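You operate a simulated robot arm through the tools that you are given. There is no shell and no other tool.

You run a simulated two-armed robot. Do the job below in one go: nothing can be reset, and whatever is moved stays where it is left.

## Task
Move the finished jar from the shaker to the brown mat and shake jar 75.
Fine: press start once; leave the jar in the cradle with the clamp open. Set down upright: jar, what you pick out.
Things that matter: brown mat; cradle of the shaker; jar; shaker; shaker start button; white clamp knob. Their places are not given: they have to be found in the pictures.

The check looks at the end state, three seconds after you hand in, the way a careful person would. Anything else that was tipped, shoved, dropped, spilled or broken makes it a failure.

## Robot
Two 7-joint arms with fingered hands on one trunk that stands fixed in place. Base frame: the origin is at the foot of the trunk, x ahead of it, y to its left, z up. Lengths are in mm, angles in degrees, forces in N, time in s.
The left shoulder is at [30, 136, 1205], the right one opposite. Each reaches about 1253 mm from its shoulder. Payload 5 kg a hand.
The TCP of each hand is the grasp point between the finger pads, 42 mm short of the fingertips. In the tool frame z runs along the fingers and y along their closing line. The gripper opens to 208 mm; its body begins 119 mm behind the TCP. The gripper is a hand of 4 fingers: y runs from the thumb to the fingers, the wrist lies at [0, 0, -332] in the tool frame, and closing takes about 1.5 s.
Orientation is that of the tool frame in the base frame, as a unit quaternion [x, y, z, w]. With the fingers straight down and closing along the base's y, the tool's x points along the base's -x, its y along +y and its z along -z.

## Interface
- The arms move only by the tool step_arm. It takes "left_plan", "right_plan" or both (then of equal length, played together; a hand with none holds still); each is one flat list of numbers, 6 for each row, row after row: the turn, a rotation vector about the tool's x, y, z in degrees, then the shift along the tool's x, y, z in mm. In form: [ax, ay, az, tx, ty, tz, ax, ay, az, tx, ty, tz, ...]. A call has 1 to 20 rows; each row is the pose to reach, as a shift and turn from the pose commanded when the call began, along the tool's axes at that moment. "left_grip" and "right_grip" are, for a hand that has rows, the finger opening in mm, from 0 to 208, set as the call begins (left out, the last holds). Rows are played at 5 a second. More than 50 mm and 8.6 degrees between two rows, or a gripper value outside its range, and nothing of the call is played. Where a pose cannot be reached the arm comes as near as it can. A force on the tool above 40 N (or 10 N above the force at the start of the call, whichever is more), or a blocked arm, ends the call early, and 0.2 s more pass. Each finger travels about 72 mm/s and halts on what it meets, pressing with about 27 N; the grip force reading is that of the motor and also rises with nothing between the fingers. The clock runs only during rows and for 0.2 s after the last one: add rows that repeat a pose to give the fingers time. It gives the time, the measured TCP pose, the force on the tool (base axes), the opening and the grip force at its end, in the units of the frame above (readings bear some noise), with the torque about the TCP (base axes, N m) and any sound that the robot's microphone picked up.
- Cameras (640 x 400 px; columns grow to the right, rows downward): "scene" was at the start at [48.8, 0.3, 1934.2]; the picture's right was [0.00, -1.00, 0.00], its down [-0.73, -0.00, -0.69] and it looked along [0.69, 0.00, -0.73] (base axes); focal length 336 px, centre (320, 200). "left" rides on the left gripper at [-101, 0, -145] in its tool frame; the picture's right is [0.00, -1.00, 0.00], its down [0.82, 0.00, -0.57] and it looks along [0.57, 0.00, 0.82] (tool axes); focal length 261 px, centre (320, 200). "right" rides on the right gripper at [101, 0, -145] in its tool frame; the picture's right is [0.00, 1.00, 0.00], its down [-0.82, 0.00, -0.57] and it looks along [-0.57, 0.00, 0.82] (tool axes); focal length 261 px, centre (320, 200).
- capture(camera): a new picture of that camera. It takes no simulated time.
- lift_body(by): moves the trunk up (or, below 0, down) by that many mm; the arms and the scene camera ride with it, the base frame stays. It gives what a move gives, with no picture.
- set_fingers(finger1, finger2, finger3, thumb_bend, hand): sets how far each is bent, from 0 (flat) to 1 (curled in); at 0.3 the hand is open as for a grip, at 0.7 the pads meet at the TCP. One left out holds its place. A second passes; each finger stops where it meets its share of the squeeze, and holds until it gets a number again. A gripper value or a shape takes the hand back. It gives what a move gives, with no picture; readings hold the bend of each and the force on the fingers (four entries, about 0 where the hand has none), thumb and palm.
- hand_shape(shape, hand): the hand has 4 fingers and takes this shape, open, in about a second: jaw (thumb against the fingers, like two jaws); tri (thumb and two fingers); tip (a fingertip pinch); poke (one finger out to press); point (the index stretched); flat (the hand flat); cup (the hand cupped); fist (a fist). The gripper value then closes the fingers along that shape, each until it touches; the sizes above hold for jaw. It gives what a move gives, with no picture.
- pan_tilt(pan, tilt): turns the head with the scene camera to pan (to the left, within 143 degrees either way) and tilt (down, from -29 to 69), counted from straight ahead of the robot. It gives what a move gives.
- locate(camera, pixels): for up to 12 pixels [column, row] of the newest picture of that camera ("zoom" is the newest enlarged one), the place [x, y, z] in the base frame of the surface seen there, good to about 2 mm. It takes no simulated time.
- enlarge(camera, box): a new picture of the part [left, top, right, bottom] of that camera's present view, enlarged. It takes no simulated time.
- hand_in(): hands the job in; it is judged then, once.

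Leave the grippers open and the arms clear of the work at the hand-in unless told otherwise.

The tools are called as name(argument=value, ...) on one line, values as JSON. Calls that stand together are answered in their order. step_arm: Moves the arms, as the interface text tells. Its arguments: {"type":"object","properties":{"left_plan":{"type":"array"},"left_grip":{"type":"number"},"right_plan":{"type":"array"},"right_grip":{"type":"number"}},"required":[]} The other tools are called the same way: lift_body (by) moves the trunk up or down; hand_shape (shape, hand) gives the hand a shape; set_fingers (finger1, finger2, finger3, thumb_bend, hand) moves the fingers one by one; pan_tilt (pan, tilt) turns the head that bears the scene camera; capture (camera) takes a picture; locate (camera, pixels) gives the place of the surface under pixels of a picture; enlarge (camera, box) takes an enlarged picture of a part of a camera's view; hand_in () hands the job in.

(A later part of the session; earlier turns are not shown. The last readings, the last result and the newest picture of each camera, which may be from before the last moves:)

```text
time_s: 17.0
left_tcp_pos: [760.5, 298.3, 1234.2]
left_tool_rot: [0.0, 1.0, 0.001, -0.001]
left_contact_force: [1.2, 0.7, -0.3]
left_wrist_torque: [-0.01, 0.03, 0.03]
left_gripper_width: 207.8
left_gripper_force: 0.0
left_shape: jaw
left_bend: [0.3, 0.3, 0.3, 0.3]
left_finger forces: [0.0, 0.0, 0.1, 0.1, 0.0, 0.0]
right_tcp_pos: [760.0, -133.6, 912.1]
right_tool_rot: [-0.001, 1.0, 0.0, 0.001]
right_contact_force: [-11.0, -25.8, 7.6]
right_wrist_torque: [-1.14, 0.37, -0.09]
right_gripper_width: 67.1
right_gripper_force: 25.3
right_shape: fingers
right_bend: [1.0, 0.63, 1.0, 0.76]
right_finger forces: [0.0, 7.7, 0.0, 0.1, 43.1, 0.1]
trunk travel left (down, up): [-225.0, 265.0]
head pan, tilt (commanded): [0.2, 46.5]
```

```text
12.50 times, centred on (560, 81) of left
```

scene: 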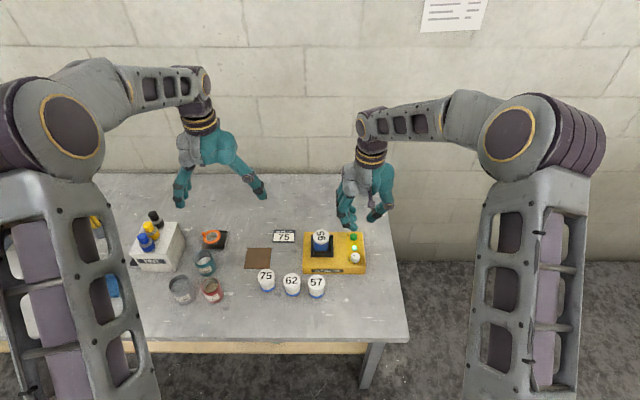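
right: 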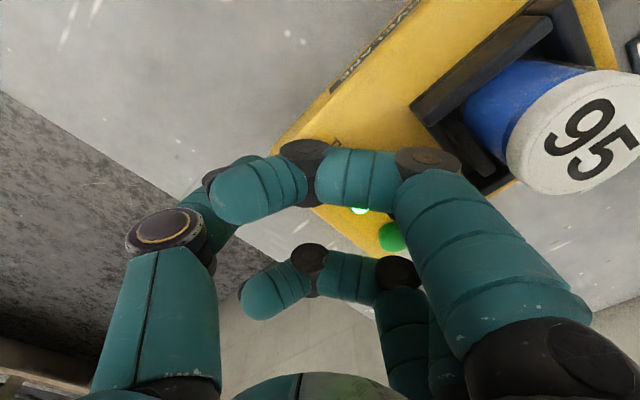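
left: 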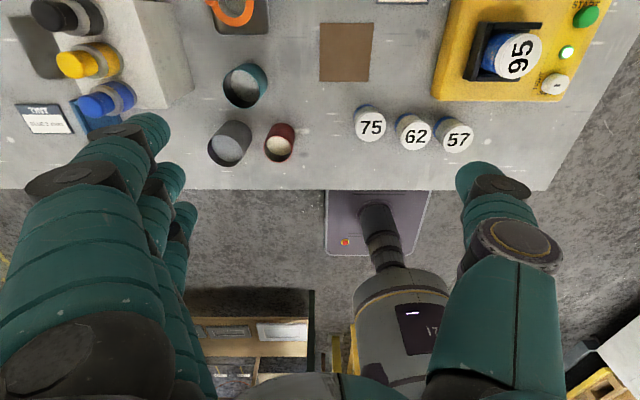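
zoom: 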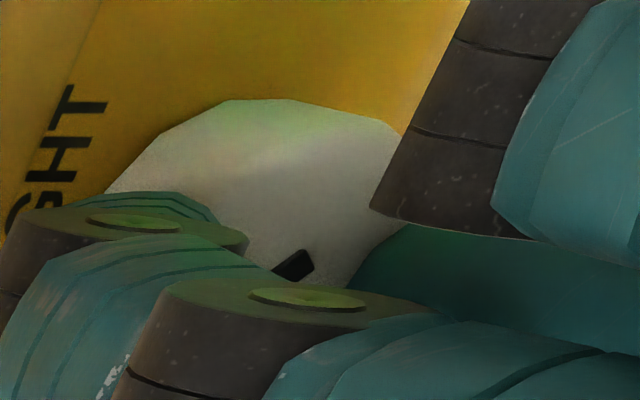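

The mark has turned with the hand (now diagonal), so the knob is following. I'll turn a further 46°, shifting slightly so the pinch centre stays on the knob axis.

step_arm(right_plan=[0, 0, 0, -0.3, -2.5, 0, 0, 0, -7.5, -0.8, -2.5, 0, 0, 0, -15, -1.3, -2.4, 0, 0, 0, -22.5, -1.8, -2.4, 0, 0, 0, -30, -2.4, -2.3, 0, 0, 0, -37.5, -3, -2.3, 0, 0, 0, -46, -3.5, -2.2, 0])

enlarge(camera="left", box=[535, 65, 585, 97])

enlarge(camera="scene", box=[310, 220, 390, 280])

```text
time_s: 18.6
left_tcp_pos: [760.5, 297.2, 1234.9]
left_tool_rot: [0.0, 1.0, 0.0, 0.0]
left_contact_force: [-0.5, 0.3, -0.4]
left_wrist_torque: [0.02, 0.0, -0.01]
left_gripper_width: 208.0
left_gripper_force: 0.1
left_shape: jaw
left_bend: [0.3, 0.3, 0.3, 0.3]
left_finger forces: [0.0, 0.1, 0.0, 0.0, 0.0, 0.0]
right_tcp_pos: [764.5, -134.5, 911.9]
right_tool_rot: [-0.392, 0.92, 0.0, 0.001]
right_contact_force: [4.5, -29.3, 7.7]
right_wrist_torque: [-1.22, -0.38, -0.29]
right_gripper_width: 67.4
right_gripper_force: 26.1
right_shape: fingers
right_bend: [1.0, 0.63, 1.0, 0.77]
right_finger forces: [0.1, 8.7, 0.1, 0.0, 43.8, 0.0]
trunk travel left (down, up): [-225.0, 265.0]
head pan, tilt (commanded): [0.2, 46.5]
```

```text
12.50 times, centred on (560, 81) of left
```

zoom: 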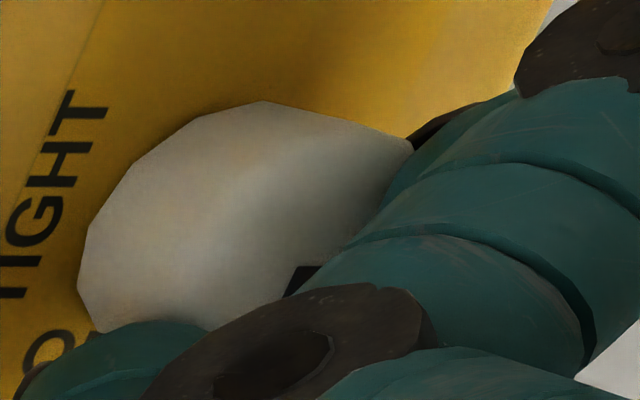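

```text
6.67 times, centred on (350, 250) of scene
```

zoom: 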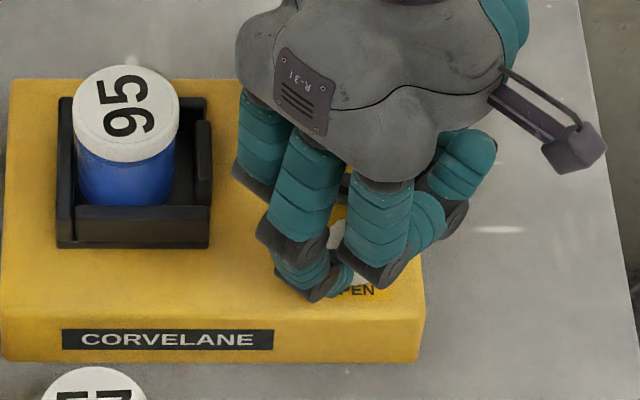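

The scene view shows the jaw has retracted toward the right wall, leaving a gap beside jar 95. I'll release the knob (open finger 2 and thumb slightly) and lift straight up, then read the knob's mark.

set_fingers(hand="right", finger2=0.58, thumb_bend=0.58)

step_arm(right_plan=[0, 0, 0, 0, 0, -20, 0, 0, 0, 0, 0, -60, 0, 0, 0, 0, 0, -105, 0, 0, 0, 0, 0, -150, 0, 0, 0, 0, 0, -195, 0, 0, 0, 0, 0, -215])

enlarge(camera="left", box=[500, 20, 640, 140])

enlarge(camera="scene", box=[300, 210, 380, 280])

```text
time_s: 19.1
left_tcp_pos: [762.7, 298.6, 1231.0]
left_tool_rot: [0.0, 1.0, 0.0, -0.001]
left_contact_force: [0.7, 0.0, -1.1]
left_wrist_torque: [0.04, 0.24, -0.02]
left_gripper_width: 207.7
left_gripper_force: 0.0
left_shape: jaw
left_bend: [0.3, 0.3, 0.3, 0.3]
left_finger forces: [0.0, 0.0, 0.0, 0.0, 0.0, 0.0]
right_tcp_pos: [765.4, -128.6, 910.9]
right_tool_rot: [-0.392, 0.92, 0.002, 0.002]
right_contact_force: [0.3, -1.2, -1.7]
right_wrist_torque: [0.16, 0.09, -0.02]
right_gripper_width: 79.0
right_gripper_force: 0.1
right_shape: fingers
right_bend: [1.0, 0.57, 1.0, 0.57]
right_finger forces: [0.0, 0.0, 0.0, 0.1, 0.0, 0.0]
trunk travel left (down, up): [-225.0, 265.0]
head pan, tilt (commanded): [0.2, 46.5]
stopped (right hand): the force on the tool passed its limit at 44 N (the readings are from after the stop); the commanded pose is now the measured one
```

```text
time_s: 20.5
left_tcp_pos: [760.8, 300.5, 1232.4]
left_tool_rot: [-0.001, 1.0, 0.0, 0.0]
left_contact_force: [-0.7, -0.1, 0.0]
left_wrist_torque: [-0.07, -0.05, -0.02]
left_gripper_width: 207.9
left_gripper_force: 0.1
left_shape: jaw
left_bend: [0.3, 0.3, 0.3, 0.3]
left_finger forces: [0.0, 0.0, 0.0, 0.1, 0.1, 0.0]
right_tcp_pos: [764.4, -127.7, 1129.7]
right_tool_rot: [-0.393, 0.919, 0.003, 0.003]
right_contact_force: [0.1, 0.3, -0.2]
right_wrist_torque: [-0.02, -0.01, -0.01]
right_gripper_width: 78.9
right_gripper_force: 0.0
right_shape: fingers
right_bend: [1.0, 0.57, 1.0, 0.57]
right_finger forces: [0.1, 0.0, 0.0, 0.0, 0.1, 0.0]
trunk travel left (down, up): [-225.0, 265.0]
head pan, tilt (commanded): [0.2, 46.5]
```

```text
3.33 times, centred on (570, 80) of left
```

zoom: 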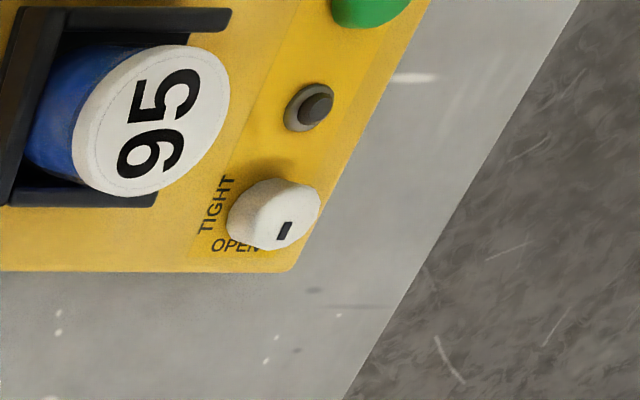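

```text
5.71 times, centred on (340, 245) of scene
```

zoom: 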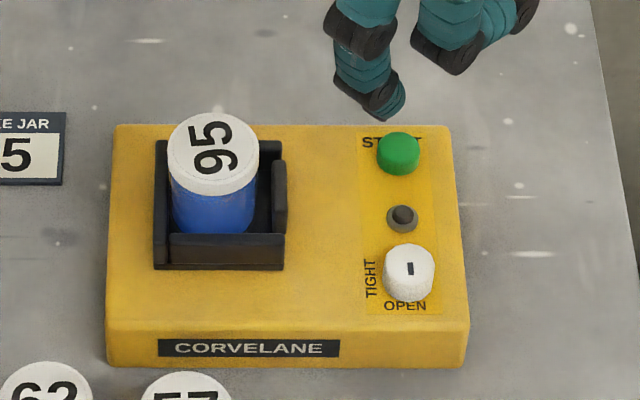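

Knob mark now sits toward OPEN, the lamp went dark and the jaw has moved away from jar 95. I'll swing the right hand back out to the right (keeping its yaw), and locate the other items near jar 75 so the left hand can avoid them.

step_arm(right_plan=[0, 0, 0, 32, -31, 0, 0, 0, 0, 65, -62, 0, 0, 0, 0, 97, -93, 0, 0, 0, 0, 130, -124, 0, 0, 0, 0, 162, -155, 0, 0, 0, 0, 195, -186, 0, 0, 0, 0, 217, -207, 0])

enlarge(camera="scene", box=[120, 200, 300, 315])

```text
time_s: 22.1
left_tcp_pos: [760.7, 300.1, 1232.5]
left_tool_rot: [-0.002, 1.0, 0.0, 0.0]
left_contact_force: [0.3, 0.0, 0.3]
left_wrist_torque: [0.06, 0.02, 0.01]
left_gripper_width: 207.7
left_gripper_force: 0.1
left_shape: jaw
left_bend: [0.3, 0.3, 0.3, 0.3]
left_finger forces: [0.1, 0.0, 0.0, 0.0, 0.0, 0.1]
right_tcp_pos: [764.1, -427.0, 1125.4]
right_tool_rot: [-0.393, 0.92, 0.004, 0.004]
right_contact_force: [0.9, 0.2, 0.4]
right_wrist_torque: [-0.09, 0.0, -0.02]
right_gripper_width: 78.6
right_gripper_force: 0.1
right_shape: fingers
right_bend: [1.0, 0.57, 1.0, 0.57]
right_finger forces: [0.0, 0.0, 0.1, 0.0, 0.0, 0.1]
trunk travel left (down, up): [-225.0, 265.0]
head pan, tilt (commanded): [0.2, 46.5]
```

```text
3.48 times, centred on (210, 258) of scene
```

zoom: 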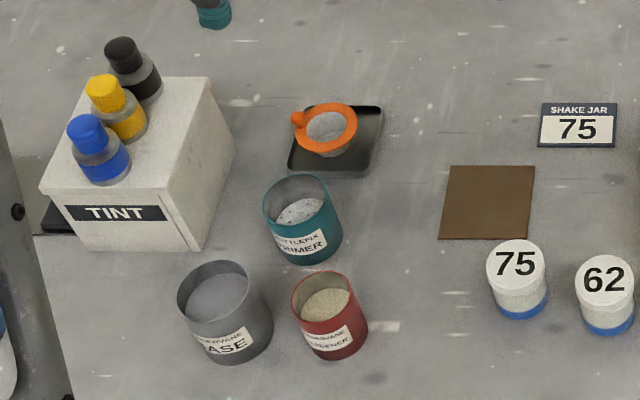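

locate(camera="zoom", pixels=[[351, 300], [366, 330], [328, 275], [326, 230], [303, 180], [515, 263], [605, 280], [577, 130], [487, 200], [355, 110], [125, 50], [210, 90]])

enlarge(camera="scene", box=[300, 225, 348, 260])

```text
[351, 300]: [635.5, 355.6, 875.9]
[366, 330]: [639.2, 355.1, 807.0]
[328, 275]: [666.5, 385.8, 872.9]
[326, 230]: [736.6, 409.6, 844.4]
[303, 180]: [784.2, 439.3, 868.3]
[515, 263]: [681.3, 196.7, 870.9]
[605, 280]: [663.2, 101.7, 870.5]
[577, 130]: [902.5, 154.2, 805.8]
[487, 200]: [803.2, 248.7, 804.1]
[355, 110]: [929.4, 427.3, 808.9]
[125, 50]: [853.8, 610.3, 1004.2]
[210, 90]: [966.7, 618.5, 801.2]
```

```text
11.43 times, centred on (324, 242) of scene
```

zoom: 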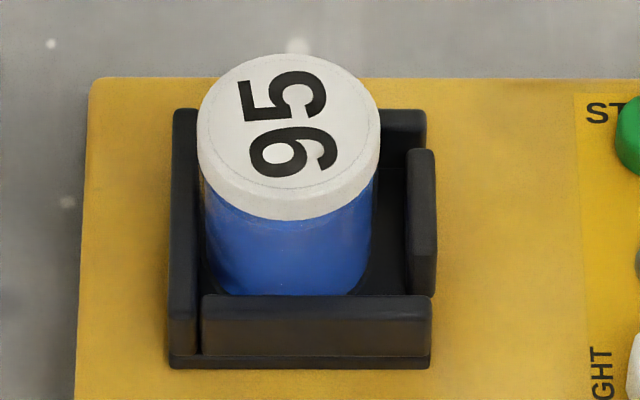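

The jaw is well clear of the jar now. I'll measure the cradle's interior: floor (385,265), jaw (420,200), left wall (187,220), front wall (315,305), back wall (400,125).

locate(camera="zoom", pixels=[[388, 270], [392, 200], [422, 165], [422, 230], [410, 200], [180, 200], [195, 200], [315, 297], [315, 318], [400, 118], [400, 140], [288, 138]])

```text
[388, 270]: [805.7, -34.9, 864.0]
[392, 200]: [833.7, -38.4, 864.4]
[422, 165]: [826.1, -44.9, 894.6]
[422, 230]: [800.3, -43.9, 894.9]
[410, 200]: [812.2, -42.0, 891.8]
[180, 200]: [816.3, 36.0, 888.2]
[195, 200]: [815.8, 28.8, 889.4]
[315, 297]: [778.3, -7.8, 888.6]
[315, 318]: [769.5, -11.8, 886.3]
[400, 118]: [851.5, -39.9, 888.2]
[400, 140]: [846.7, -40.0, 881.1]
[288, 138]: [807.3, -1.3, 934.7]
```

Cradle floor ≈864, inner space x≈780–846, y≈−40 (open jaw) to 28 (left wall). Now the left hand: I'll move it above jar 95 at (811.5, −1, z≈1102), yawed 90° clockwise so that it closes along x (thumb near the robot), with a 100 mm opening.

step_arm(left_plan=[0, 0, 7.5, -4, -25, 11, 0, 0, 15, -8, -50, 22, 0, 0, 22.5, -13, -75, 33, 0, 0, 30, -17, -100, 44, 0, 0, 37.5, -21, -125, 55, 0, 0, 45, -25, -150, 66, 0, 0, 52.5, -30, -175, 77, 0, 0, 60, -34, -200, 88, 0, 0, 67.5, -38, -225, 99, 0, 0, 75, -42, -250, 110, 0, 0, 82.5, -46, -275, 121, 0, 0, 90, -51, -300.5, 130, 0, 0, 90, -51, -300.5, 130], left_grip=100)

capture(camera="left")

capture(camera="scene")

```text
time_s: 24.9
left_tcp_pos: [811.6, -0.4, 1104.3]
left_tool_rot: [0.707, 0.707, -0.001, 0.0]
left_contact_force: [0.5, 0.1, 0.1]
left_wrist_torque: [-0.05, -0.05, 0.01]
left_gripper_width: 100.9
left_gripper_force: 0.0
left_shape: jaw
left_bend: [0.73, 0.73, 0.73, 0.7]
left_finger forces: [0.0, 0.0, 0.0, 0.0, 0.0, 0.0]
right_tcp_pos: [763.9, -427.3, 1126.4]
right_tool_rot: [-0.393, 0.92, 0.002, 0.003]
right_contact_force: [-0.3, 0.0, 0.0]
right_wrist_torque: [-0.06, -0.05, 0.03]
right_gripper_width: 78.8
right_gripper_force: 0.1
right_shape: fingers
right_bend: [1.0, 0.57, 1.0, 0.57]
right_finger forces: [0.0, 0.0, 0.0, 0.0, 0.1, 0.1]
trunk travel left (down, up): [-225.0, 265.0]
head pan, tilt (commanded): [0.2, 46.5]
```

```text
taken
```

left: 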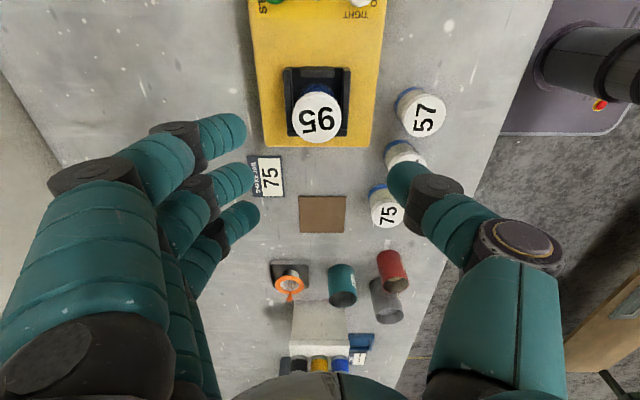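

```text
taken
```

scene: 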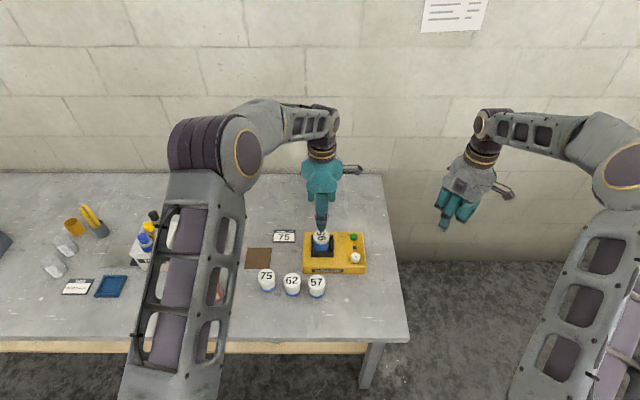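

The left hand is above jar 95 as planned. I'll measure its fingertips at this 100 mm opening (finger tips (243,130), (250,178), thumb (395,180)) to set the grasp height.

locate(camera="left", pixels=[[243, 128], [250, 178], [257, 212], [395, 175], [390, 185], [405, 195], [180, 130], [200, 120], [120, 170], [316, 115]])

```text
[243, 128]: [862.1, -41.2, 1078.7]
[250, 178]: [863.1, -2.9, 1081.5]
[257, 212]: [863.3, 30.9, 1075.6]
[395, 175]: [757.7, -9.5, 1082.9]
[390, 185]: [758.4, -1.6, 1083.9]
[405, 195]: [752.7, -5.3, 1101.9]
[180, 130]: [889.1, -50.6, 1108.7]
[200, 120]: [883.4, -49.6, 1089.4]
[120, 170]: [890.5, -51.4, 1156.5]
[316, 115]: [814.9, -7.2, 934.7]
```

Tips are ~28 mm below the TCP with inner faces ±52 mm from centre. I'll descend 169 mm to TCP z≈935 (tips ≈906, above the cradle walls at ≤895).

step_arm(left_plan=[0, 0, 0, 0, 0, 45, 0, 0, 0, 0, 0, 90, 0, 0, 0, 0, 0, 130, 0, 0, 0, 0, 0, 155, 0, 0, 0, 0, 0, 169, 0, 0, 0, 0, 0, 169])

capture(camera="left")

enlarge(camera="scene", box=[280, 190, 380, 280])

```text
time_s: 26.3
left_tcp_pos: [811.4, -1.8, 934.8]
left_tool_rot: [0.706, 0.708, 0.001, 0.0]
left_contact_force: [-0.6, -0.2, -0.1]
left_wrist_torque: [0.0, -0.02, 0.01]
left_gripper_width: 100.7
left_gripper_force: 0.1
left_shape: jaw
left_bend: [0.73, 0.73, 0.73, 0.7]
left_finger forces: [0.0, 0.1, 0.1, 0.1, 0.0, 0.0]
right_tcp_pos: [763.0, -426.6, 1127.2]
right_tool_rot: [-0.392, 0.92, 0.003, 0.003]
right_contact_force: [0.0, -0.2, 0.5]
right_wrist_torque: [0.01, -0.02, 0.0]
right_gripper_width: 78.9
right_gripper_force: 0.0
right_shape: fingers
right_bend: [1.0, 0.57, 1.0, 0.57]
right_finger forces: [0.0, 0.1, 0.0, 0.0, 0.1, 0.0]
trunk travel left (down, up): [-225.0, 265.0]
head pan, tilt (commanded): [0.2, 46.5]
```

```text
taken
```

left: 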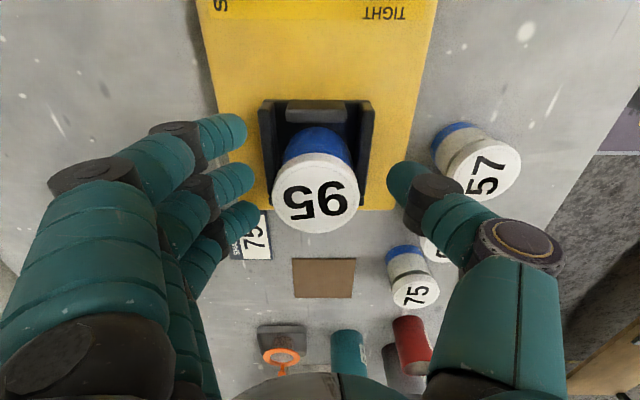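

```text
4.44 times, centred on (330, 235) of scene
```

zoom: 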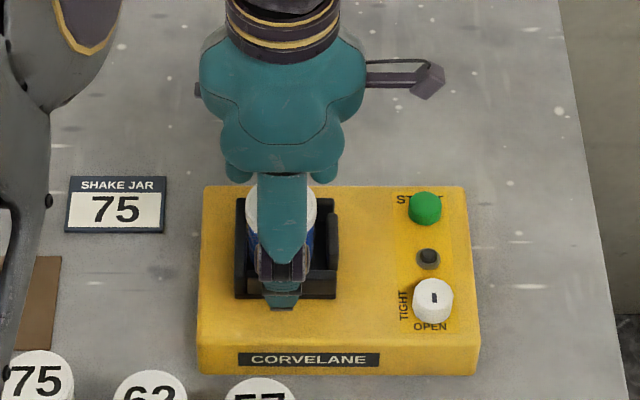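

Lid is centred between thumb and fingers. Close onto the jar (commanding 30 mm; fingers stop at contact).

step_arm(left_plan=[0, 0, 0, 0, 0, 0, 0, 0, 0, 0, 0, 0, 0, 0, 0, 0, 0, 0, 0, 0, 0, 0, 0, 0, 0, 0, 0, 0, 0, 0, 0, 0, 0, 0, 0, 0, 0, 0, 0, 0, 0, 0], left_grip=30)

capture(camera="left")

enlarge(camera="scene", box=[280, 190, 380, 280])

```text
time_s: 27.9
left_tcp_pos: [812.5, -1.9, 934.7]
left_tool_rot: [0.707, 0.708, 0.0, 0.001]
left_contact_force: [2.6, 1.0, 0.3]
left_wrist_torque: [0.0, -0.15, 0.22]
left_gripper_width: 40.0
left_gripper_force: 26.9
left_shape: jaw
left_bend: [0.73, 0.73, 0.71, 0.7]
left_finger forces: [5.8, 11.1, 8.7, 0.1, 23.2, 0.1]
right_tcp_pos: [765.1, -426.7, 1126.0]
right_tool_rot: [-0.393, 0.92, 0.002, 0.002]
right_contact_force: [-0.5, 0.0, 0.2]
right_wrist_torque: [0.0, -0.04, 0.02]
right_gripper_width: 79.0
right_gripper_force: 0.0
right_shape: fingers
right_bend: [1.0, 0.57, 1.0, 0.57]
right_finger forces: [0.0, 0.0, 0.1, 0.0, 0.0, 0.0]
trunk travel left (down, up): [-225.0, 265.0]
head pan, tilt (commanded): [0.2, 46.5]
```

```text
taken
```

left: 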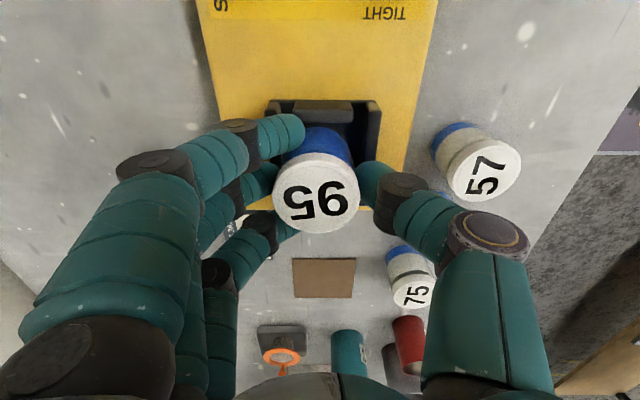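

```text
4.44 times, centred on (330, 235) of scene
```

zoom: 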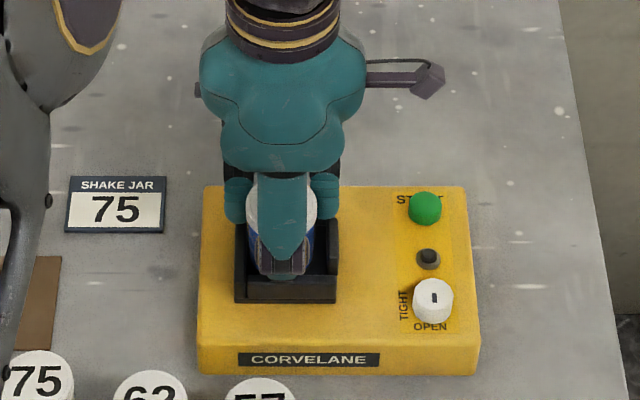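

Jar 95 is gripped (fingers ~26 N total, thumb 23 N); the cradle platform slid a few mm with it, so it is a floating tray. Now lift slowly straight up.

step_arm(left_plan=[0, 0, 0, 0, 0, -6, 0, 0, 0, 0, 0, -14, 0, 0, 0, 0, 0, -24, 0, 0, 0, 0, 0, -36, 0, 0, 0, 0, 0, -50, 0, 0, 0, 0, 0, -50])

capture(camera="left")

enlarge(camera="scene", box=[280, 180, 380, 280])

```text
time_s: 29.3
left_tcp_pos: [811.8, -1.1, 983.9]
left_tool_rot: [0.706, 0.708, 0.0, 0.0]
left_contact_force: [-1.1, -0.5, -1.4]
left_wrist_torque: [-0.01, 0.03, -0.01]
left_gripper_width: 39.5
left_gripper_force: 26.5
left_shape: jaw
left_bend: [0.73, 0.73, 0.71, 0.7]
left_finger forces: [3.6, 11.7, 9.6, 0.0, 23.1, 0.0]
right_tcp_pos: [765.1, -425.5, 1126.1]
right_tool_rot: [-0.392, 0.92, 0.002, 0.004]
right_contact_force: [-1.2, 0.4, 0.9]
right_wrist_torque: [-0.04, 0.03, 0.0]
right_gripper_width: 78.8
right_gripper_force: 0.1
right_shape: fingers
right_bend: [1.0, 0.57, 1.0, 0.57]
right_finger forces: [0.0, 0.0, 0.1, 0.0, 0.1, 0.0]
trunk travel left (down, up): [-225.0, 265.0]
head pan, tilt (commanded): [0.2, 46.5]
```

```text
taken
```

left: 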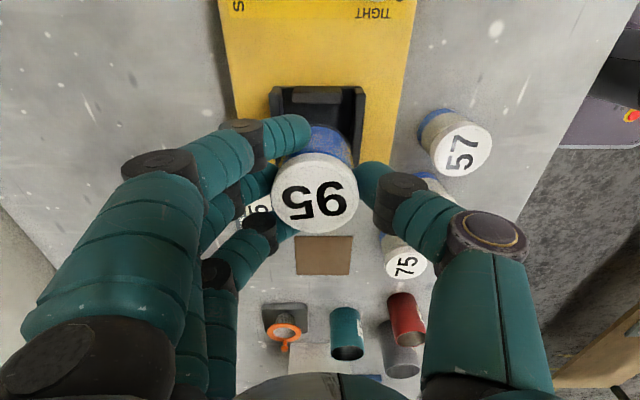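

```text
4.00 times, centred on (330, 230) of scene
```

zoom: 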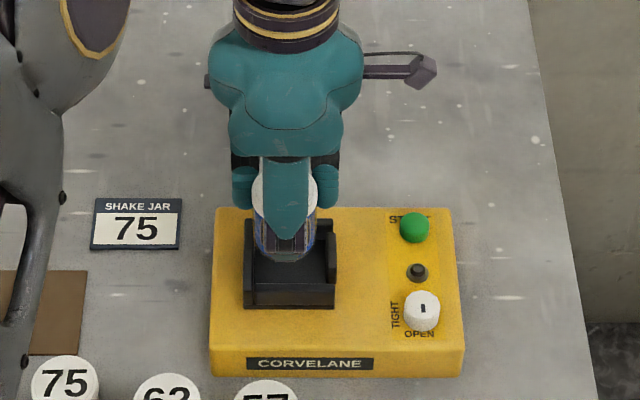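

The jar is out. I'll zoom in the left view to check whether the jar hangs upright in the grip.

enlarge(camera="left", box=[230, 90, 410, 250])

enlarge(camera="scene", box=[300, 210, 350, 260])

```text
2.50 times, centred on (320, 170) of left
```

zoom: 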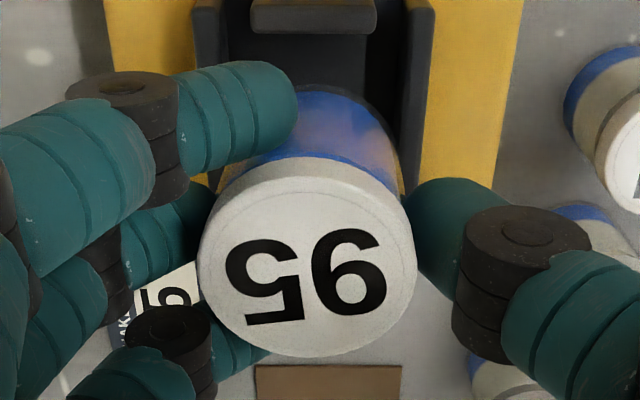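

```text
8.00 times, centred on (325, 235) of scene
```

zoom: 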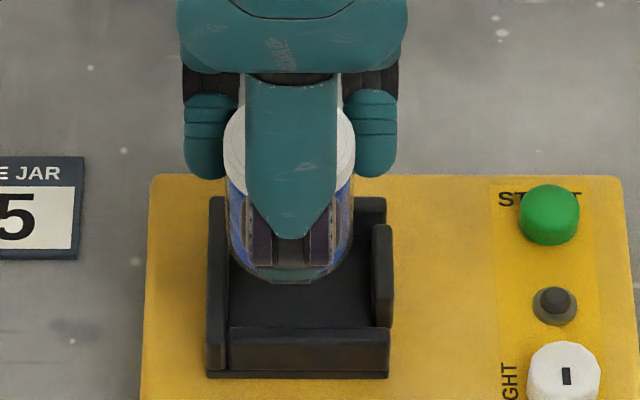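

The jar seems to lean (bottom toward the robot). I'll measure the lid's tilt by locating lid points in a fresh left zoom.

enlarge(camera="left", box=[230, 90, 410, 250])

locate(camera="zoom", pixels=[[215, 260], [395, 260], [305, 190], [305, 345], [230, 300], [380, 300], [230, 215], [385, 215], [305, 255], [345, 100], [350, 130], [285, 130]])

```text
2.50 times, centred on (320, 170) of left
```

zoom: 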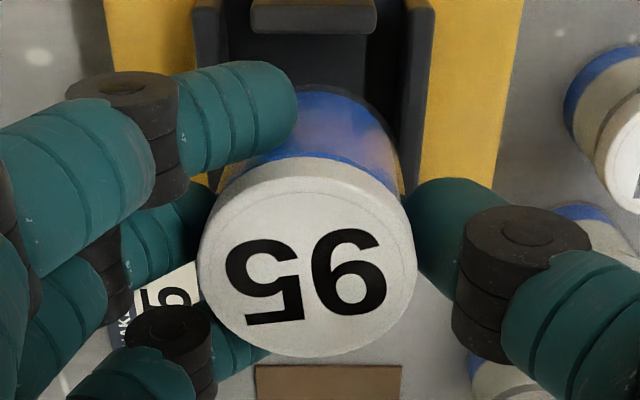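

```text
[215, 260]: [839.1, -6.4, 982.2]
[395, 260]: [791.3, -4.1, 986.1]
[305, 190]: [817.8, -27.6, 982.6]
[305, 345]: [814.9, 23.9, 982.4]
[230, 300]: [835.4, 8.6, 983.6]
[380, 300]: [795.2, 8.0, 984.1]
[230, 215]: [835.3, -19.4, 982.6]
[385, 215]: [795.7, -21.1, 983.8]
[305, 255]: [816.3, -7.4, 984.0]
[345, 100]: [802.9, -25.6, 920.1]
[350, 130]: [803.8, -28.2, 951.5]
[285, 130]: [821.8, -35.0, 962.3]
```

Lid slopes only a little (~2–3°). I'll take more lid points for a better average before deciding on a correction.

locate(camera="zoom", pixels=[[210, 240], [210, 270], [215, 285], [220, 235], [222, 270], [225, 250], [402, 240], [402, 270], [395, 285], [398, 235], [390, 270], [388, 250]])

locate(camera="left", pixels=[[280, 195], [282, 200], [284, 190], [286, 195], [288, 200], [290, 190], [352, 195], [350, 200], [348, 190], [346, 195], [344, 200], [342, 190]])

```text
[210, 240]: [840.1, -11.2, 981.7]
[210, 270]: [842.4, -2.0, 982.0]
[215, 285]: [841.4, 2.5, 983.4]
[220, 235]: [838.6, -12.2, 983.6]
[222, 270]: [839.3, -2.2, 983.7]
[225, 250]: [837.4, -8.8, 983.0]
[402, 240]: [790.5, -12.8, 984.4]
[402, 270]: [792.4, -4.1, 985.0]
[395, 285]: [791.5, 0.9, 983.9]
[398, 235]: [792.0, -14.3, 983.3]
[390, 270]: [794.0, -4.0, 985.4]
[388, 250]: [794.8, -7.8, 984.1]
```

```text
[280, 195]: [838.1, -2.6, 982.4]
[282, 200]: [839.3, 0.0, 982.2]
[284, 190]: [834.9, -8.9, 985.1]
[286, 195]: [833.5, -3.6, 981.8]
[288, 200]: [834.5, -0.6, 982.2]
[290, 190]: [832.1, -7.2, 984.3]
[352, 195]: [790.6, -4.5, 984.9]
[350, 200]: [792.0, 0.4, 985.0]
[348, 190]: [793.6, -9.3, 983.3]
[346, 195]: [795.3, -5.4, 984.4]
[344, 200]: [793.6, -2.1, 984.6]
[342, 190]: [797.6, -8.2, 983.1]
```

The jar leans only ~1.7°; I'll counter-rotate by 1.7° about the tool x and carry it to above the mat centre (jar centre is ~4 mm ahead of the TCP, so TCP goes to ≈(798, 249)).

step_arm(left_plan=[0, 0, 0, 5, 0, -15, -0.4, 0, 0, 40, -2, -20, -0.8, 0, 0, 80, -4, -20, -1.2, 0, 0, 120, -6, -20, -1.7, 0, 0, 160, -9, -20, -1.7, 0, 0, 200, -11, -20, -1.7, 0, 0, 235, -13, -20, -1.7, 0, 0, 250, -13.8, -20, -1.7, 0, 0, 250, -13.8, -20])

capture(camera="left")

capture(camera="scene")

```text
time_s: 31.3
left_tcp_pos: [797.6, 248.8, 1003.4]
left_tool_rot: [0.707, 0.707, 0.011, 0.01]
left_contact_force: [-0.9, -0.6, -2.7]
left_wrist_torque: [0.01, 0.05, 0.0]
left_gripper_width: 39.3
left_gripper_force: 26.9
left_shape: jaw
left_bend: [0.73, 0.73, 0.71, 0.7]
left_finger forces: [3.6, 11.5, 9.8, 0.0, 22.7, 0.0]
right_tcp_pos: [763.3, -426.7, 1125.9]
right_tool_rot: [-0.394, 0.919, 0.002, 0.003]
right_contact_force: [-0.5, 0.2, 0.0]
right_wrist_torque: [0.04, 0.0, -0.03]
right_gripper_width: 78.8
right_gripper_force: 0.0
right_shape: fingers
right_bend: [1.0, 0.57, 1.0, 0.57]
right_finger forces: [0.0, 0.0, 0.1, 0.0, 0.0, 0.0]
trunk travel left (down, up): [-225.0, 265.0]
head pan, tilt (commanded): [0.2, 46.5]
```

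```text
taken
```

left: 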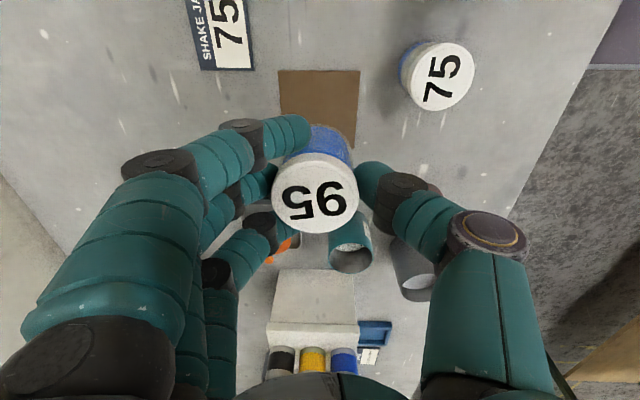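

```text
taken
```

scene: 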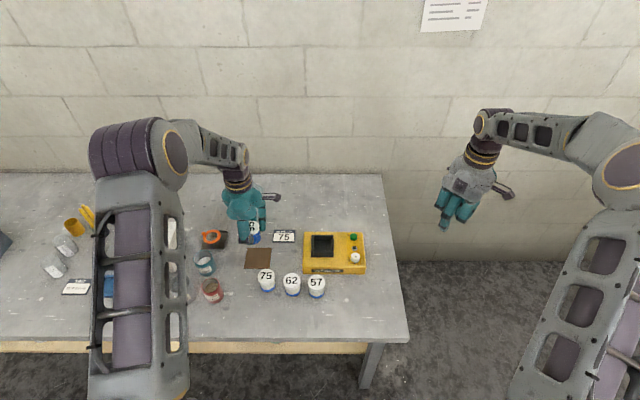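

Jar 95 is above the mat. I'll descend ~122 mm (compensating the small tilt's sideways drift), stopping a few mm above the mat.

step_arm(left_plan=[0, 0, 0, 0, -1.2, 40, 0, 0, 0, 0, -2.4, 80, 0, 0, 0, 0, -3.2, 108, 0, 0, 0, 0, -3.6, 120, 0, 0, 0, 0, -3.7, 124, 0, 0, 0, 0, -3.7, 124])

capture(camera="left")

enlarge(camera="scene", box=[210, 200, 310, 290])

```text
time_s: 32.7
left_tcp_pos: [799.3, 249.8, 877.7]
left_tool_rot: [0.706, 0.708, 0.011, 0.011]
left_contact_force: [0.2, 0.1, -1.7]
left_wrist_torque: [0.0, -0.02, 0.0]
left_gripper_width: 39.0
left_gripper_force: 26.9
left_shape: jaw
left_bend: [0.73, 0.73, 0.71, 0.7]
left_finger forces: [3.7, 11.4, 9.7, 0.1, 22.6, 0.0]
right_tcp_pos: [763.8, -428.6, 1125.0]
right_tool_rot: [-0.392, 0.92, 0.002, 0.003]
right_contact_force: [0.0, -0.1, -0.2]
right_wrist_torque: [0.02, -0.01, 0.0]
right_gripper_width: 78.9
right_gripper_force: 0.1
right_shape: fingers
right_bend: [1.0, 0.57, 1.0, 0.57]
right_finger forces: [0.0, 0.1, 0.1, 0.0, 0.0, 0.0]
trunk travel left (down, up): [-225.0, 265.0]
head pan, tilt (commanded): [0.2, 46.5]
```

```text
taken
```

left: 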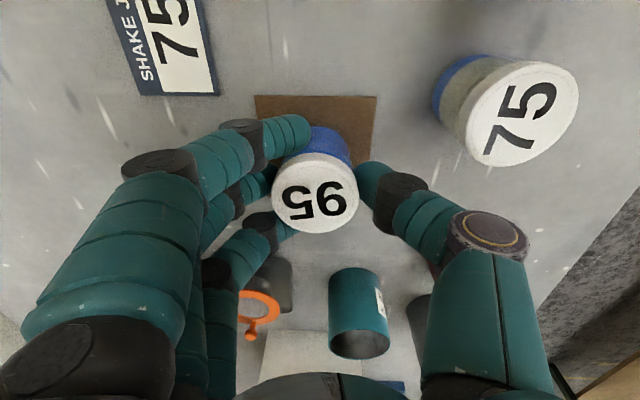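

```text
4.44 times, centred on (260, 245) of scene
```

zoom: 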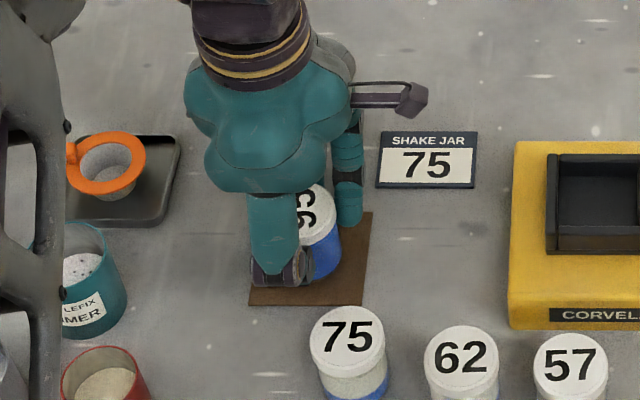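

The jar is on the mat's area just above its surface. Lower in 1 mm steps while watching the vertical force.

step_arm(left_plan=[0, 0, 0, 0, 0, 1, 0, 0, 0, 0, 0, 2, 0, 0, 0, 0, 0, 3, 0, 0, 0, 0, 0, 3])

```text
time_s: 33.7
left_tcp_pos: [797.6, 248.5, 876.7]
left_tool_rot: [0.706, 0.708, 0.011, 0.01]
left_contact_force: [0.9, 0.5, -2.0]
left_wrist_torque: [-0.02, 0.06, -0.01]
left_gripper_width: 39.1
left_gripper_force: 27.1
left_shape: jaw
left_bend: [0.73, 0.73, 0.71, 0.7]
left_finger forces: [3.6, 11.4, 9.7, 0.1, 22.5, 0.0]
right_tcp_pos: [763.3, -428.8, 1126.1]
right_tool_rot: [-0.393, 0.92, 0.001, 0.003]
right_contact_force: [0.5, -0.2, 0.5]
right_wrist_torque: [-0.05, 0.0, 0.02]
right_gripper_width: 78.9
right_gripper_force: 0.1
right_shape: fingers
right_bend: [1.0, 0.57, 1.0, 0.57]
right_finger forces: [0.0, 0.1, 0.0, 0.0, 0.0, 0.0]
trunk travel left (down, up): [-225.0, 265.0]
head pan, tilt (commanded): [0.2, 46.5]
```

Still hanging free (−2 N is the jar's weight). Continue lowering.

step_arm(left_plan=[0, 0, 0, 0, 0, 1, 0, 0, 0, 0, 0, 2, 0, 0, 0, 0, 0, 3, 0, 0, 0, 0, 0, 3])

```text
time_s: 34.7
left_tcp_pos: [798.6, 248.6, 874.4]
left_tool_rot: [0.707, 0.707, 0.011, 0.01]
left_contact_force: [-0.5, -1.7, 1.7]
left_wrist_torque: [0.03, 0.04, -0.03]
left_gripper_width: 39.0
left_gripper_force: 27.3
left_shape: jaw
left_bend: [0.73, 0.73, 0.71, 0.7]
left_finger forces: [4.0, 11.6, 9.7, 0.0, 23.6, 0.0]
right_tcp_pos: [763.5, -428.4, 1127.1]
right_tool_rot: [-0.393, 0.92, 0.003, 0.003]
right_contact_force: [0.4, -0.1, -0.6]
right_wrist_torque: [0.01, 0.01, 0.01]
right_gripper_width: 79.1
right_gripper_force: 0.1
right_shape: fingers
right_bend: [1.0, 0.57, 1.0, 0.57]
right_finger forces: [0.0, 0.0, 0.1, 0.1, 0.0, 0.0]
trunk travel left (down, up): [-225.0, 265.0]
head pan, tilt (commanded): [0.2, 46.5]
```

The vertical force flipped sign (+1.7 N): the jar touches the mat. One more mm to seat it.

step_arm(left_plan=[0, 0, 0, 0, 0, 0.7, 0, 0, 0, 0, 0, 1.2, 0, 0, 0, 0, 0, 1.2])

enlarge(camera="scene", box=[220, 220, 300, 290])

```text
time_s: 35.5
left_tcp_pos: [799.2, 248.3, 872.3]
left_tool_rot: [0.707, 0.707, 0.01, 0.011]
left_contact_force: [0.2, 0.5, 7.4]
left_wrist_torque: [0.11, 0.05, 0.02]
left_gripper_width: 39.6
left_gripper_force: 27.2
left_shape: jaw
left_bend: [0.73, 0.73, 0.71, 0.71]
left_finger forces: [3.9, 12.4, 10.4, 0.1, 24.7, 0.1]
right_tcp_pos: [763.1, -427.2, 1126.6]
right_tool_rot: [-0.392, 0.92, 0.003, 0.003]
right_contact_force: [1.0, 0.4, 0.0]
right_wrist_torque: [-0.01, 0.0, 0.0]
right_gripper_width: 78.7
right_gripper_force: 0.1
right_shape: fingers
right_bend: [1.0, 0.57, 1.0, 0.57]
right_finger forces: [0.1, 0.0, 0.0, 0.0, 0.0, 0.0]
trunk travel left (down, up): [-225.0, 265.0]
head pan, tilt (commanded): [0.2, 46.5]
```

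```text
5.71 times, centred on (260, 255) of scene
```

zoom: 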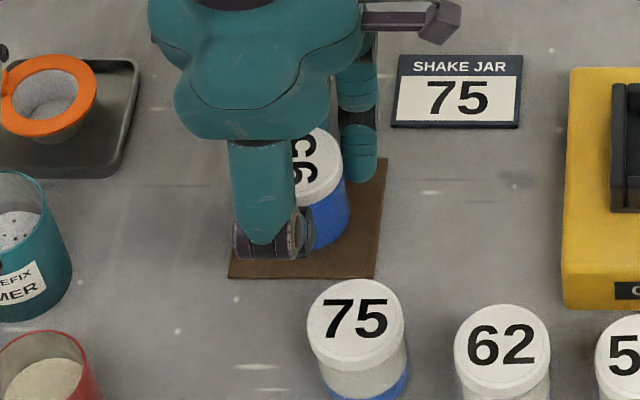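

The jar is seated on the mat (≈+9 N load). Open the left hand to 100 mm to release it.

step_arm(left_plan=[0, 0, 0, 0, 0, 0, 0, 0, 0, 0, 0, 0, 0, 0, 0, 0, 0, 0, 0, 0, 0, 0, 0, 0, 0, 0, 0, 0, 0, 0, 0, 0, 0, 0, 0, 0], left_grip=100)

capture(camera="left")

```text
time_s: 36.9
left_tcp_pos: [798.1, 249.9, 873.2]
left_tool_rot: [0.706, 0.708, 0.01, 0.011]
left_contact_force: [0.2, 0.7, 0.7]
left_wrist_torque: [0.02, 0.03, 0.01]
left_gripper_width: 99.3
left_gripper_force: 0.2
left_shape: jaw
left_bend: [0.73, 0.73, 0.73, 0.7]
left_finger forces: [0.1, 0.0, 0.0, 0.0, 0.0, 0.0]
right_tcp_pos: [764.7, -427.5, 1126.1]
right_tool_rot: [-0.392, 0.92, 0.001, 0.003]
right_contact_force: [0.4, -0.3, -1.3]
right_wrist_torque: [-0.01, 0.01, 0.01]
right_gripper_width: 79.1
right_gripper_force: 0.0
right_shape: fingers
right_bend: [1.0, 0.57, 1.0, 0.57]
right_finger forces: [0.0, 0.0, 0.0, 0.0, 0.0, 0.0]
trunk travel left (down, up): [-225.0, 265.0]
head pan, tilt (commanded): [0.2, 46.5]
```

```text
taken
```

left: 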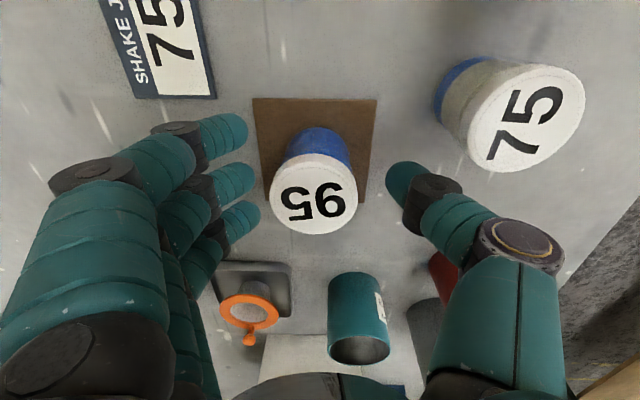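

Jar 95 stands upright on the mat with the fingers clear. Raise the left hand straight up ~130 mm.

step_arm(left_plan=[0, 0, 0, 0, 1.2, -40, 0, 0, 0, 0, 2.5, -85, 0, 0, 0, 0, 3.9, -130, 1.7, 0, 0, 0, 3.9, -130, 1.7, 0, 0, 0, 3.9, -130])

capture(camera="left")

enlarge(camera="scene", box=[220, 200, 380, 300])

```text
time_s: 38.1
left_tcp_pos: [794.5, 249.7, 1003.0]
left_tool_rot: [0.706, 0.708, 0.001, -0.001]
left_contact_force: [0.0, -0.1, 0.6]
left_wrist_torque: [0.03, -0.05, 0.04]
left_gripper_width: 99.1
left_gripper_force: 0.1
left_shape: jaw
left_bend: [0.73, 0.73, 0.73, 0.7]
left_finger forces: [0.0, 0.1, 0.0, 0.0, 0.0, 0.0]
right_tcp_pos: [762.4, -427.2, 1125.9]
right_tool_rot: [-0.393, 0.92, 0.002, 0.004]
right_contact_force: [-0.6, 0.5, -0.1]
right_wrist_torque: [0.03, -0.04, -0.02]
right_gripper_width: 78.9
right_gripper_force: 0.1
right_shape: fingers
right_bend: [1.0, 0.57, 1.0, 0.57]
right_finger forces: [0.0, 0.0, 0.1, 0.0, 0.0, 0.1]
trunk travel left (down, up): [-225.0, 265.0]
head pan, tilt (commanded): [0.2, 46.5]
```

```text
taken
```

left: 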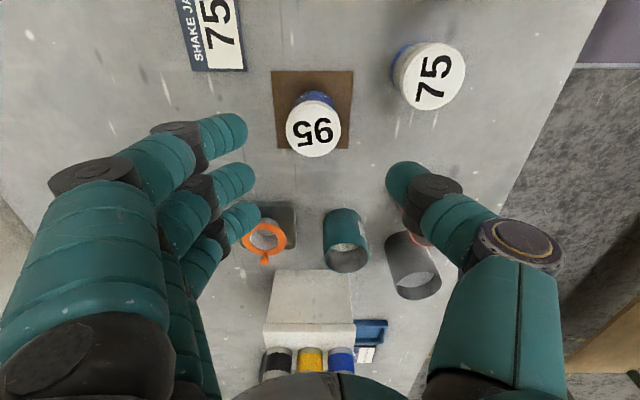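

```text
4.00 times, centred on (300, 250) of scene
```

zoom: 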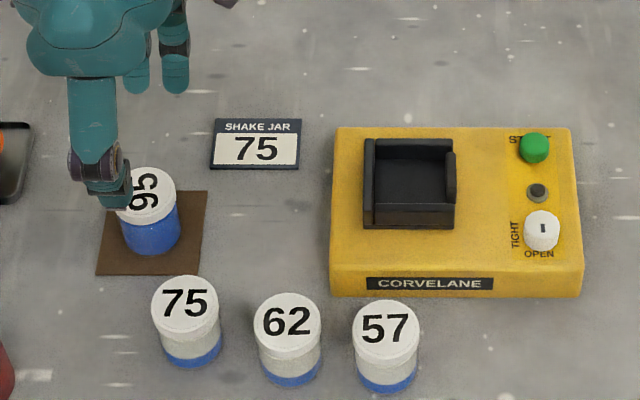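

Jar 95 is on the mat; the cradle is empty. I'll measure the empty cradle's inside geometry now.

enlarge(camera="scene", box=[300, 225, 348, 260])

locate(camera="zoom", pixels=[[180, 200], [193, 200], [210, 200], [300, 200], [300, 130], [300, 115], [300, 150], [300, 260], [300, 285], [300, 305], [405, 200], [425, 200]])

```text
11.43 times, centred on (324, 242) of scene
```

zoom: 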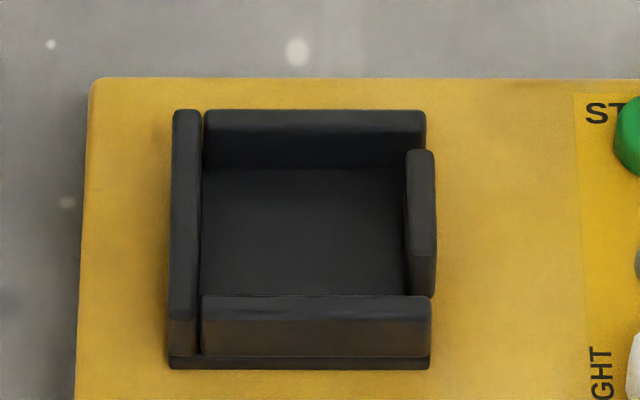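

```text
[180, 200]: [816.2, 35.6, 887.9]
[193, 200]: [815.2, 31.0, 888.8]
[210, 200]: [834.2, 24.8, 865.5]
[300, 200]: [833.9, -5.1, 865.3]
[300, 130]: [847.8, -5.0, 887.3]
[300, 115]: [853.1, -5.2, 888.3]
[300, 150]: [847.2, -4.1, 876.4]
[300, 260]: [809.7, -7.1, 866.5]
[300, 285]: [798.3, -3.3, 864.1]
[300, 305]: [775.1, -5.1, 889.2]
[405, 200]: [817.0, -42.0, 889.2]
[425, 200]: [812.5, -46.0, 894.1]
```

Cradle interior: x 780–847, y −40 to 28.5, floor ≈865; jar target centre ≈ (813.5, −4). Now refine jar 75's lid position from the left view (lid around (430,77)).

enlarge(camera="left", box=[380, 30, 480, 120])

```text
4.44 times, centred on (430, 75) of left
```

zoom: 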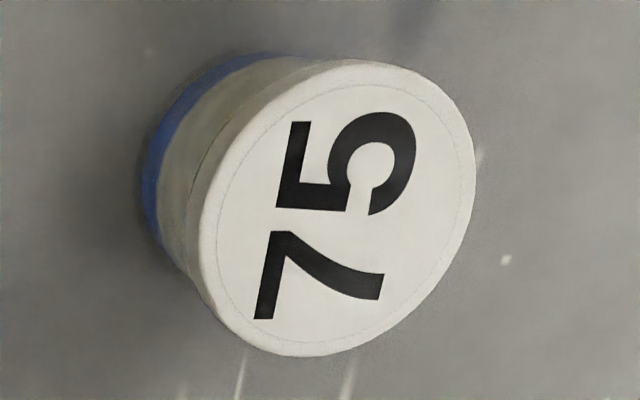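

locate(camera="zoom", pixels=[[345, 210], [222, 215], [465, 190], [370, 75], [305, 345], [410, 85], [440, 280], [240, 300], [290, 110], [500, 260]])

```text
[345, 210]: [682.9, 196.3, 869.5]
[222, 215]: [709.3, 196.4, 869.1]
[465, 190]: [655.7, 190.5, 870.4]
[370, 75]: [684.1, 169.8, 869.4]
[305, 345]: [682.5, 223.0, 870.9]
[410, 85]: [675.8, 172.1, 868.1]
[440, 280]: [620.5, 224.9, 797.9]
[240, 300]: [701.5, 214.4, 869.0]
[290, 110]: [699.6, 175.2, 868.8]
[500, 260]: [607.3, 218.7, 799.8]
```

Jar 75 centre (682.6, 196.4), lid z 869.5, table ≈800. The previous grip put the jar ~4 mm toward the fingers, so I'll aim the TCP at (678.6, 196.4), opening 84 mm, first moving at z≈1003.

step_arm(left_plan=[0, 0, 0, -18, -38, 0, 0, 0, 0, -36, -77, 0, 0, 0, 0, -53.3, -115.9, 0, 0, 0, 0, -53.3, -115.9, 0], left_grip=84)

capture(camera="left")

```text
time_s: 39.1
left_tcp_pos: [680.6, 197.9, 1002.7]
left_tool_rot: [0.706, 0.708, 0.0, 0.001]
left_contact_force: [-0.7, 0.3, -0.4]
left_wrist_torque: [-0.03, 0.07, 0.0]
left_gripper_width: 84.3
left_gripper_force: 0.0
left_shape: jaw
left_bend: [0.73, 0.73, 0.73, 0.7]
left_finger forces: [0.0, 0.0, 0.0, 0.0, 0.0, 0.0]
right_tcp_pos: [765.5, -426.9, 1126.2]
right_tool_rot: [-0.394, 0.919, 0.002, 0.003]
right_contact_force: [0.0, 0.6, 0.5]
right_wrist_torque: [-0.08, 0.1, -0.07]
right_gripper_width: 78.7
right_gripper_force: 0.0
right_shape: fingers
right_bend: [1.0, 0.57, 1.0, 0.57]
right_finger forces: [0.0, 0.1, 0.1, 0.1, 0.0, 0.0]
trunk travel left (down, up): [-225.0, 265.0]
head pan, tilt (commanded): [0.2, 46.5]
```

```text
taken
```

left: 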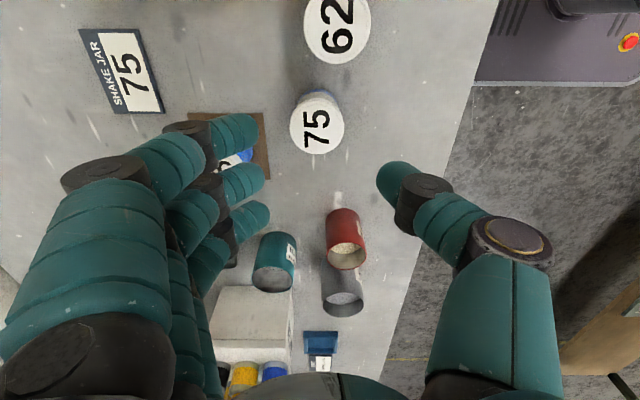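

Jar 75 lies in line with the hand's centre. Descend 132 mm to z≈870.

step_arm(left_plan=[0, 0, 0, 0, 0, 45, 0, 0, 0, 0, 0, 85, 0, 0, 0, 0, 0, 115, 0, 0, 0, 0, 0, 132, 0, 0, 0, 0, 0, 132])

capture(camera="left")

enlarge(camera="scene", box=[210, 220, 340, 310])

```text
time_s: 40.3
left_tcp_pos: [681.6, 196.6, 870.0]
left_tool_rot: [0.707, 0.707, 0.0, 0.0]
left_contact_force: [-0.2, -0.5, 0.6]
left_wrist_torque: [0.03, -0.01, 0.02]
left_gripper_width: 84.3
left_gripper_force: 0.1
left_shape: jaw
left_bend: [0.73, 0.73, 0.73, 0.7]
left_finger forces: [0.0, 0.0, 0.0, 0.0, 0.0, 0.0]
right_tcp_pos: [764.5, -428.3, 1127.3]
right_tool_rot: [-0.392, 0.92, 0.002, 0.002]
right_contact_force: [-1.0, 0.4, 0.0]
right_wrist_torque: [0.03, -0.01, 0.02]
right_gripper_width: 78.8
right_gripper_force: 0.1
right_shape: fingers
right_bend: [1.0, 0.57, 1.0, 0.57]
right_finger forces: [0.0, 0.1, 0.0, 0.0, 0.0, 0.1]
trunk travel left (down, up): [-225.0, 265.0]
head pan, tilt (commanded): [0.2, 46.5]
```

```text
taken
```

left: 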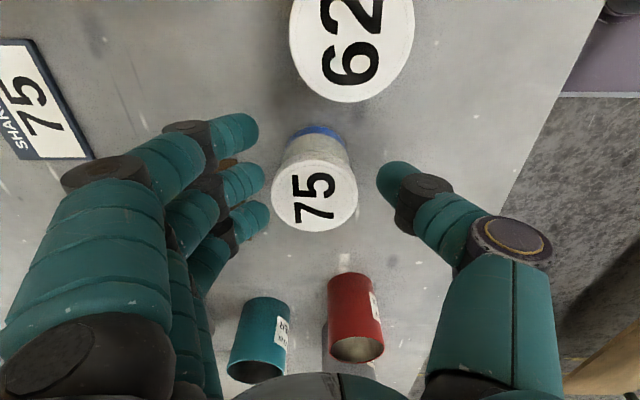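

```text
4.44 times, centred on (275, 265) of scene
```

zoom: 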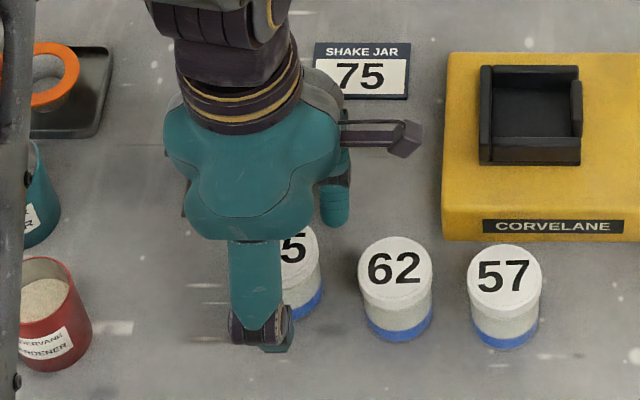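

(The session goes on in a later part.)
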